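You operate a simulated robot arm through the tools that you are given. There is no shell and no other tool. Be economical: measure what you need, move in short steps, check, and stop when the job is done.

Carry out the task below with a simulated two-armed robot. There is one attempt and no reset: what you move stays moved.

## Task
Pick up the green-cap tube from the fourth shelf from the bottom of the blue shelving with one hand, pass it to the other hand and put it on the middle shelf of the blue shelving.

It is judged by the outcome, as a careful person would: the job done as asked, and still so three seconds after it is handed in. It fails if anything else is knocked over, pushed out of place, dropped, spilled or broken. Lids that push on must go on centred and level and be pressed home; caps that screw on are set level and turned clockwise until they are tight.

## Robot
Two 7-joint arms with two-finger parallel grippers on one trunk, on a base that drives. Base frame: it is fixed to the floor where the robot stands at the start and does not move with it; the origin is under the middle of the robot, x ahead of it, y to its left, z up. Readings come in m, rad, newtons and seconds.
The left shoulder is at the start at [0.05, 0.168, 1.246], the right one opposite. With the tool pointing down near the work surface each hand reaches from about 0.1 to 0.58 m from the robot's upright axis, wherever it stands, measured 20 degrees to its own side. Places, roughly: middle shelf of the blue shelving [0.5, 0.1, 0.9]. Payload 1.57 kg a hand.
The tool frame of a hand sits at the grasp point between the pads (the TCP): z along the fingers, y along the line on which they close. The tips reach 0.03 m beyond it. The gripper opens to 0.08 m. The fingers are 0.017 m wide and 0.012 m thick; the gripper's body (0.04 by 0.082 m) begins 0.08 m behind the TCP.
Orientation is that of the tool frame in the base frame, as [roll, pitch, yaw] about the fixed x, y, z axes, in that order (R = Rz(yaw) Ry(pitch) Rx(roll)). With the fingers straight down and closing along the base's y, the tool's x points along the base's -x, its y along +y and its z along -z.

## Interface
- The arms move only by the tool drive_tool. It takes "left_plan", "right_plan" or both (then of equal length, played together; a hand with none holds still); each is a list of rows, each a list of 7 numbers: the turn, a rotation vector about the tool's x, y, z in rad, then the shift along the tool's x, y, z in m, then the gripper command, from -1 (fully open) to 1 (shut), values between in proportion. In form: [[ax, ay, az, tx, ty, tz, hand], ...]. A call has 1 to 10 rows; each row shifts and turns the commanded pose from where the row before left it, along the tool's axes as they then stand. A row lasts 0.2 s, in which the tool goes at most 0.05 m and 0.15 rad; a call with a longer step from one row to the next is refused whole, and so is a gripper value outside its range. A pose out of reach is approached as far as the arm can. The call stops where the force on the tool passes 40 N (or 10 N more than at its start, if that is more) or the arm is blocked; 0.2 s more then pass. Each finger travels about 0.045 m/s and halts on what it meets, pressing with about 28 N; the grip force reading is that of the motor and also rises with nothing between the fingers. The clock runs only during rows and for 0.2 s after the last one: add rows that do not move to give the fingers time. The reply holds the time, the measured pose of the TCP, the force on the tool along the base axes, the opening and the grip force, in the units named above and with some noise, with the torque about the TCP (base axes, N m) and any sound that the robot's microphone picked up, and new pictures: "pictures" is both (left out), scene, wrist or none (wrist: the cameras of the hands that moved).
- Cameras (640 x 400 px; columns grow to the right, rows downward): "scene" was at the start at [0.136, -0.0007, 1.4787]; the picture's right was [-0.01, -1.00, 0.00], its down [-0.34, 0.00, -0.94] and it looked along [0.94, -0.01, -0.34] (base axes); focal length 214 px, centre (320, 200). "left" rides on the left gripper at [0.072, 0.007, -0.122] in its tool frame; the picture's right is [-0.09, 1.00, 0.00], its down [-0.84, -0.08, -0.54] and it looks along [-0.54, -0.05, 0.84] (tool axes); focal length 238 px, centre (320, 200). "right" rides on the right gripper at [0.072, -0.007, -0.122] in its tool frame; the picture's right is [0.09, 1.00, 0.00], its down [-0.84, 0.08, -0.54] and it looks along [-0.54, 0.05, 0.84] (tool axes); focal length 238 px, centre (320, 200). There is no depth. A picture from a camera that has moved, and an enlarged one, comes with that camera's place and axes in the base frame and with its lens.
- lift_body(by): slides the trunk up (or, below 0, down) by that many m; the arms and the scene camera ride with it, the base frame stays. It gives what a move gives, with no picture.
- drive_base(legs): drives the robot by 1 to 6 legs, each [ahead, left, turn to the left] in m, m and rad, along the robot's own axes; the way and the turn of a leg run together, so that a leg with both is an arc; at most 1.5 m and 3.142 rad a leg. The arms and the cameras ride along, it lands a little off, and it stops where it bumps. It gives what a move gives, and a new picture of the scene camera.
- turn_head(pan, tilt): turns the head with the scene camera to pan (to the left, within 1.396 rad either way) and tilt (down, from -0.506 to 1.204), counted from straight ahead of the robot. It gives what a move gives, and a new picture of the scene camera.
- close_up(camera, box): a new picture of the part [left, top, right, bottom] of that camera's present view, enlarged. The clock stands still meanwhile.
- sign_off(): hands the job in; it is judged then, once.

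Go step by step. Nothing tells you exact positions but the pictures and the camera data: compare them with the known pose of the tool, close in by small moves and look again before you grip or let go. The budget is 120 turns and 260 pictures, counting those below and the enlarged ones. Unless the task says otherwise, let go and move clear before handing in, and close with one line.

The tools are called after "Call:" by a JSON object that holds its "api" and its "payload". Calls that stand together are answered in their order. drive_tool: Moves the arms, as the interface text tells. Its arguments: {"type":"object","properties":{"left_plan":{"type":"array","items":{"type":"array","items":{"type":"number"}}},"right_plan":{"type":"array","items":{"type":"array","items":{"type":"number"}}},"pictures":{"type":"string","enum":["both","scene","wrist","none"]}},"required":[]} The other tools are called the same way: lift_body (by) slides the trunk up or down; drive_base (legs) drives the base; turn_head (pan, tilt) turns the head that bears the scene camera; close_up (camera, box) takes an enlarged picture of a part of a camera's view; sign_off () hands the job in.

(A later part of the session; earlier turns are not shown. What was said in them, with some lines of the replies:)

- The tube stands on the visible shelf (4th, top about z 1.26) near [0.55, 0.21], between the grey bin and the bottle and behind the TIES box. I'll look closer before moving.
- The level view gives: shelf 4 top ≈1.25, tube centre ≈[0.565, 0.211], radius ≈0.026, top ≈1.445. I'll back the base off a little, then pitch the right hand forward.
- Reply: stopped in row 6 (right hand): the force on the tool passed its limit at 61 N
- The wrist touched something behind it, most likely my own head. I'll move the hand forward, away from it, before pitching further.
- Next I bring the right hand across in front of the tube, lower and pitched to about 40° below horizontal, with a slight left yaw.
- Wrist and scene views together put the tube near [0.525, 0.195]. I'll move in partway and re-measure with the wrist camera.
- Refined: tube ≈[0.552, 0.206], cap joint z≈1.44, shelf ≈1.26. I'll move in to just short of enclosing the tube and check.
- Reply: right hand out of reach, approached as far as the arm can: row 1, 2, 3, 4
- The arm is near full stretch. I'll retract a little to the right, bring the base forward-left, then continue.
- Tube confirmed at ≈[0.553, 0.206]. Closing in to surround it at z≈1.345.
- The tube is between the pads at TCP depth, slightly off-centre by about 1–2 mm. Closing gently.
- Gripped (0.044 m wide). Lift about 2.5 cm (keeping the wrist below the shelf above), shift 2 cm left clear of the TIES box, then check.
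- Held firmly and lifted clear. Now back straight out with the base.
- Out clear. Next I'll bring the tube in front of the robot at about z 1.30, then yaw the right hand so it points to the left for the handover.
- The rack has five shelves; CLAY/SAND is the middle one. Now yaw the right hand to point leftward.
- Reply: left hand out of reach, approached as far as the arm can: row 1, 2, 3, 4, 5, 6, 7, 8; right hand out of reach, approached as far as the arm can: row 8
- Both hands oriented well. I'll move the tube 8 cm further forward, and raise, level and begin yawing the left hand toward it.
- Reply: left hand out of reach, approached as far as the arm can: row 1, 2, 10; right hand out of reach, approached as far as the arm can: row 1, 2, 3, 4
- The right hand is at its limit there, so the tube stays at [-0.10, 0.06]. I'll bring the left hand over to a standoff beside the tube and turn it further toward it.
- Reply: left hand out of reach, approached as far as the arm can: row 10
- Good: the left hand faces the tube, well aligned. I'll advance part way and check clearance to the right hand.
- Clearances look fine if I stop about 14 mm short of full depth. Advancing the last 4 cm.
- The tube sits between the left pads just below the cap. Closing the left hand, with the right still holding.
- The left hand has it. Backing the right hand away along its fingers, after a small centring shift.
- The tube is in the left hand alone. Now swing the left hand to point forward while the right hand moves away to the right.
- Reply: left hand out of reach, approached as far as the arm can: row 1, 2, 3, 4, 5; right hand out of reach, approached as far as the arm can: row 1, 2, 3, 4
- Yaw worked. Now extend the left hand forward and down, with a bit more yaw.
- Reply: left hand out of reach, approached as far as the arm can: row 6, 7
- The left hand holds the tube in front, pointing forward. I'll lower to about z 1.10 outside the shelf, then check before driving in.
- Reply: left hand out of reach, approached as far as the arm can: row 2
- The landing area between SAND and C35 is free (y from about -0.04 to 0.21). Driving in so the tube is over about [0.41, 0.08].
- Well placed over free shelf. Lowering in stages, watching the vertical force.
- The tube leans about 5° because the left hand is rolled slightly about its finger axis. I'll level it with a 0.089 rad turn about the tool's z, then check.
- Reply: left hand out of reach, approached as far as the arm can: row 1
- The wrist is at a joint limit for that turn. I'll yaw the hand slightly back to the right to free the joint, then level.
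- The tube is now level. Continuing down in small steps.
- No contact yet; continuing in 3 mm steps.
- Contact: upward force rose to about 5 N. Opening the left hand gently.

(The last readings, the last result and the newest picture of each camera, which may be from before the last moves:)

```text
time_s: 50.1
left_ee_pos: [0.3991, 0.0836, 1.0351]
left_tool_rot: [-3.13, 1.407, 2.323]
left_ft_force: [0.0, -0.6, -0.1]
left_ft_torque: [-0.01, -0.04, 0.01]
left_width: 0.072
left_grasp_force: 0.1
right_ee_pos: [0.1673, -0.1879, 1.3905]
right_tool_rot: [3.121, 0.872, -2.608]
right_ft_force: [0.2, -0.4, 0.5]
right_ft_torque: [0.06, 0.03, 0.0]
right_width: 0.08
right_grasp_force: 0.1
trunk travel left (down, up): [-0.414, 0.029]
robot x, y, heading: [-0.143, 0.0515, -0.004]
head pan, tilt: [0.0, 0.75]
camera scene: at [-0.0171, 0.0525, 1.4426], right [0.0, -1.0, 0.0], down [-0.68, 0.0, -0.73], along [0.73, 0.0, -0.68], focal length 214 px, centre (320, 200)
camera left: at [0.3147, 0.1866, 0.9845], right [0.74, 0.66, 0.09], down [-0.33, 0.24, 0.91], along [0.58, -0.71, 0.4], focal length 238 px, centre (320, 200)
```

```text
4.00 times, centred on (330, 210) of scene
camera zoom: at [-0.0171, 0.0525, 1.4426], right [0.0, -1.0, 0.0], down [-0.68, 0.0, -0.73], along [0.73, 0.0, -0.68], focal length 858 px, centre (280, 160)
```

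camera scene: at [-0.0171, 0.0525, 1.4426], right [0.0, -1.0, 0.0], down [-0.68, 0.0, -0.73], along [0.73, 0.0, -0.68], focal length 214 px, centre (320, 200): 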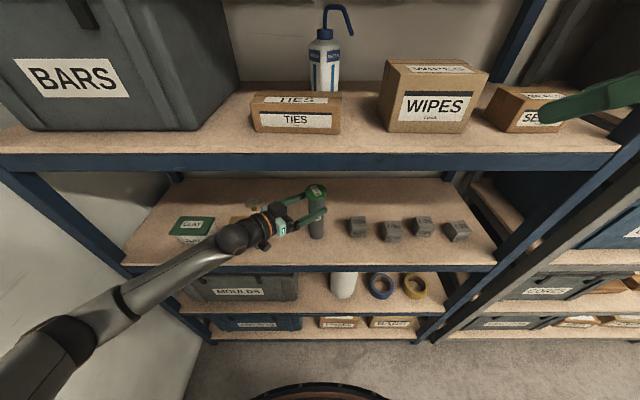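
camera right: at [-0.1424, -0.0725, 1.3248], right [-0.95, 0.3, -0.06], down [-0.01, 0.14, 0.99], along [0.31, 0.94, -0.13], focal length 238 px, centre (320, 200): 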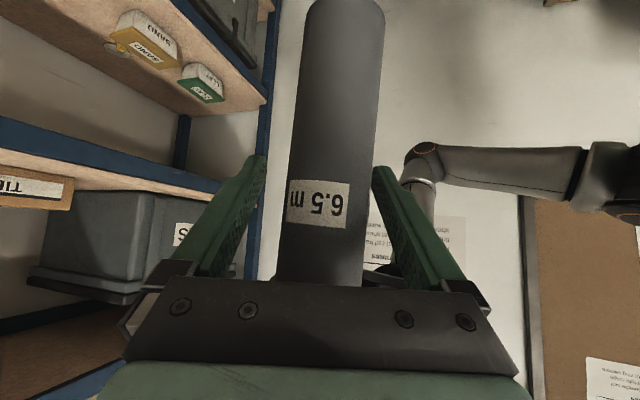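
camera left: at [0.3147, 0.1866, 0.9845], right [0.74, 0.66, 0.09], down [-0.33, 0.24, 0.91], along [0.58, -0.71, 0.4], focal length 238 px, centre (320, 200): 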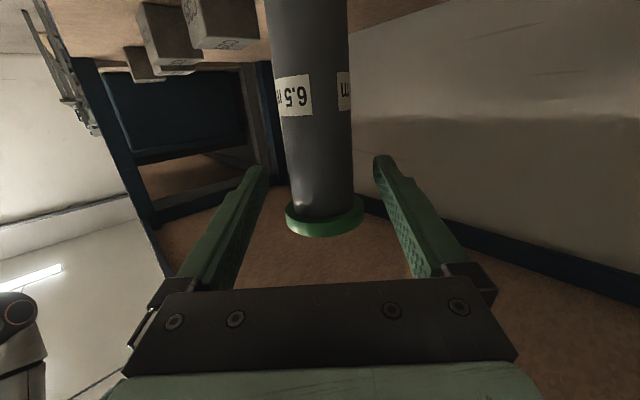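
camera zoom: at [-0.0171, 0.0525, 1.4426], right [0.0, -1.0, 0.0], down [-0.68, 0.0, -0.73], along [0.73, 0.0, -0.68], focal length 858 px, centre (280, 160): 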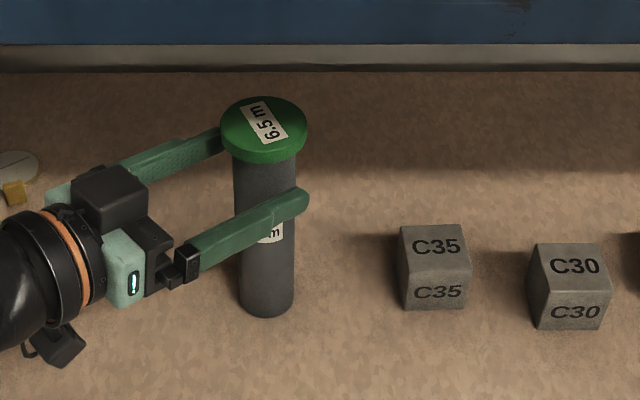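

The tube stands free. Retracting the left hand straight back along its fingers.

Call:
{"api": "drive_tool", "payload": {"left_plan": [[0, 0, 0, 0, 0, -0.015, -0.9], [0, 0, 0, 0, 0, -0.02, -0.9], [0, 0, 0, 0, 0, -0.03, -0.9], [0, 0, 0, 0, 0, -0.03, -0.9]]}}

```text
time_s: 51.1
left_ee_pos: [0.3329, 0.1521, 1.052]
left_tool_rot: [-3.128, 1.408, 2.326]
left_ft_force: [0.1, -0.2, -0.2]
left_ft_torque: [-0.03, 0.01, -0.03]
left_width: 0.076
left_grasp_force: 0.1
right_ee_pos: [0.1681, -0.1888, 1.3904]
right_tool_rot: [3.123, 0.874, -2.61]
right_ft_force: [1.1, -0.6, -0.8]
right_ft_torque: [0.01, 0.0, 0.02]
right_width: 0.0799
right_grasp_force: 0.1
trunk travel left (down, up): [-0.414, 0.029]
robot x, y, heading: [-0.1455, 0.0482, -0.007]
head pan, tilt: [0.0, 0.75]
camera scene: at [-0.0175, 0.0527, 1.4427], right [0.0, -1.0, 0.0], down [-0.68, 0.0, -0.73], along [0.73, 0.0, -0.68], focal length 214 px, centre (320, 200)
camera left: at [0.2496, 0.2551, 1.0017], right [0.74, 0.66, 0.09], down [-0.33, 0.24, 0.91], along [0.58, -0.71, 0.4], focal length 238 px, centre (320, 200)
```

scene: 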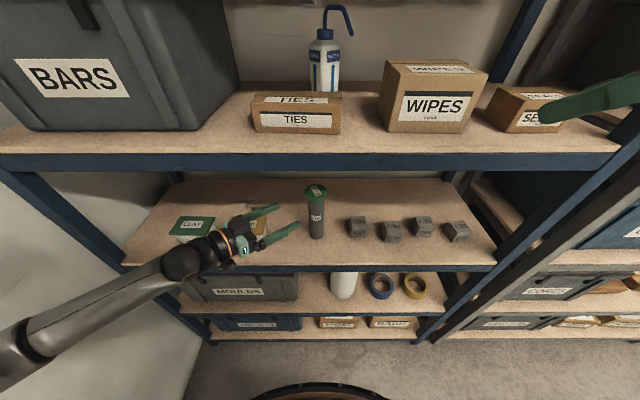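
left: 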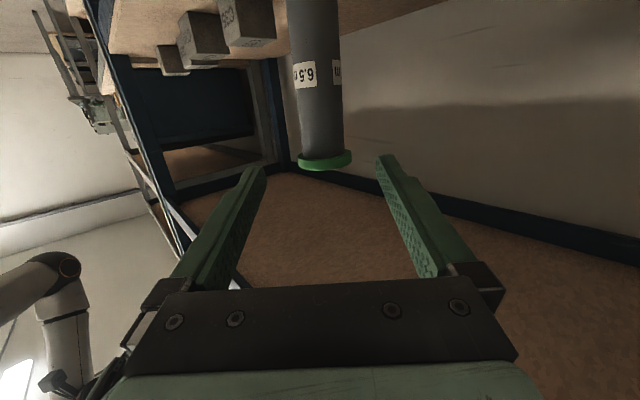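

Clear of the tube. Backing the base straight out to be fully clear, then a final look.

Call:
{"api": "drive_base", "payload": {"legs": [[-0.3, 0, 0]]}}

Call:
{"api": "close_up", "payload": {"camera": "scene", "box": [160, 50, 480, 250]}}

```text
time_s: 53.2
left_ee_pos: [0.0279, 0.1531, 1.0523]
left_tool_rot: [-3.134, 1.408, 2.317]
left_ft_force: [-1.2, 0.8, -0.5]
left_ft_torque: [0.02, 0.0, 0.04]
left_width: 0.076
left_grasp_force: 0.1
right_ee_pos: [-0.1397, -0.1876, 1.3899]
right_tool_rot: [3.12, 0.873, -2.614]
right_ft_force: [0.1, 0.2, -0.7]
right_ft_torque: [0.02, 0.0, -0.01]
right_width: 0.0798
right_grasp_force: 0.0
trunk travel left (down, up): [-0.414, 0.029]
robot x, y, heading: [-0.45, 0.0561, -0.015]
head pan, tilt: [0.0, 0.75]
camera scene: at [-0.3241, 0.0537, 1.4427], right [-0.01, -1.0, 0.0], down [-0.68, 0.0, -0.73], along [0.73, -0.01, -0.68], focal length 214 px, centre (320, 200)
```

scene: 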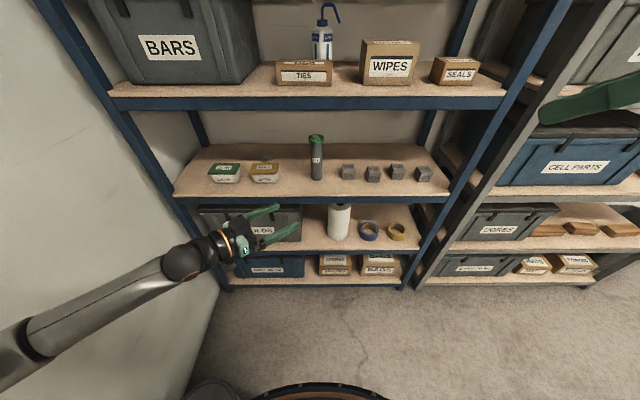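

```text
2.00 times, centred on (320, 150) of scene
camera zoom: at [-0.3241, 0.0537, 1.4427], right [-0.01, -1.0, 0.0], down [-0.68, 0.0, -0.73], along [0.73, -0.01, -0.68], focal length 429 px, centre (320, 300)
```

zoom: 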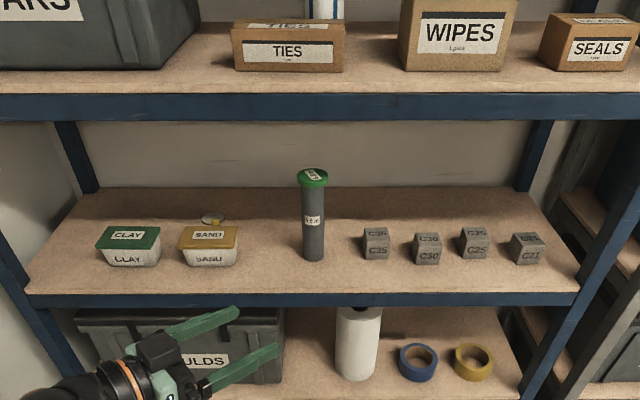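

The tube stands upright on the middle shelf, everything else looks undisturbed, and both hands are clear, so I'm handing the job in.

Call:
{"api": "sign_off", "payload": {}}

```text
The job is handed in.
```

The right hand picked the green-cap tube off the fourth shelf and passed it to the left hand. The left hand set it upright on the middle shelf, and nothing else looked moved in the final picture.
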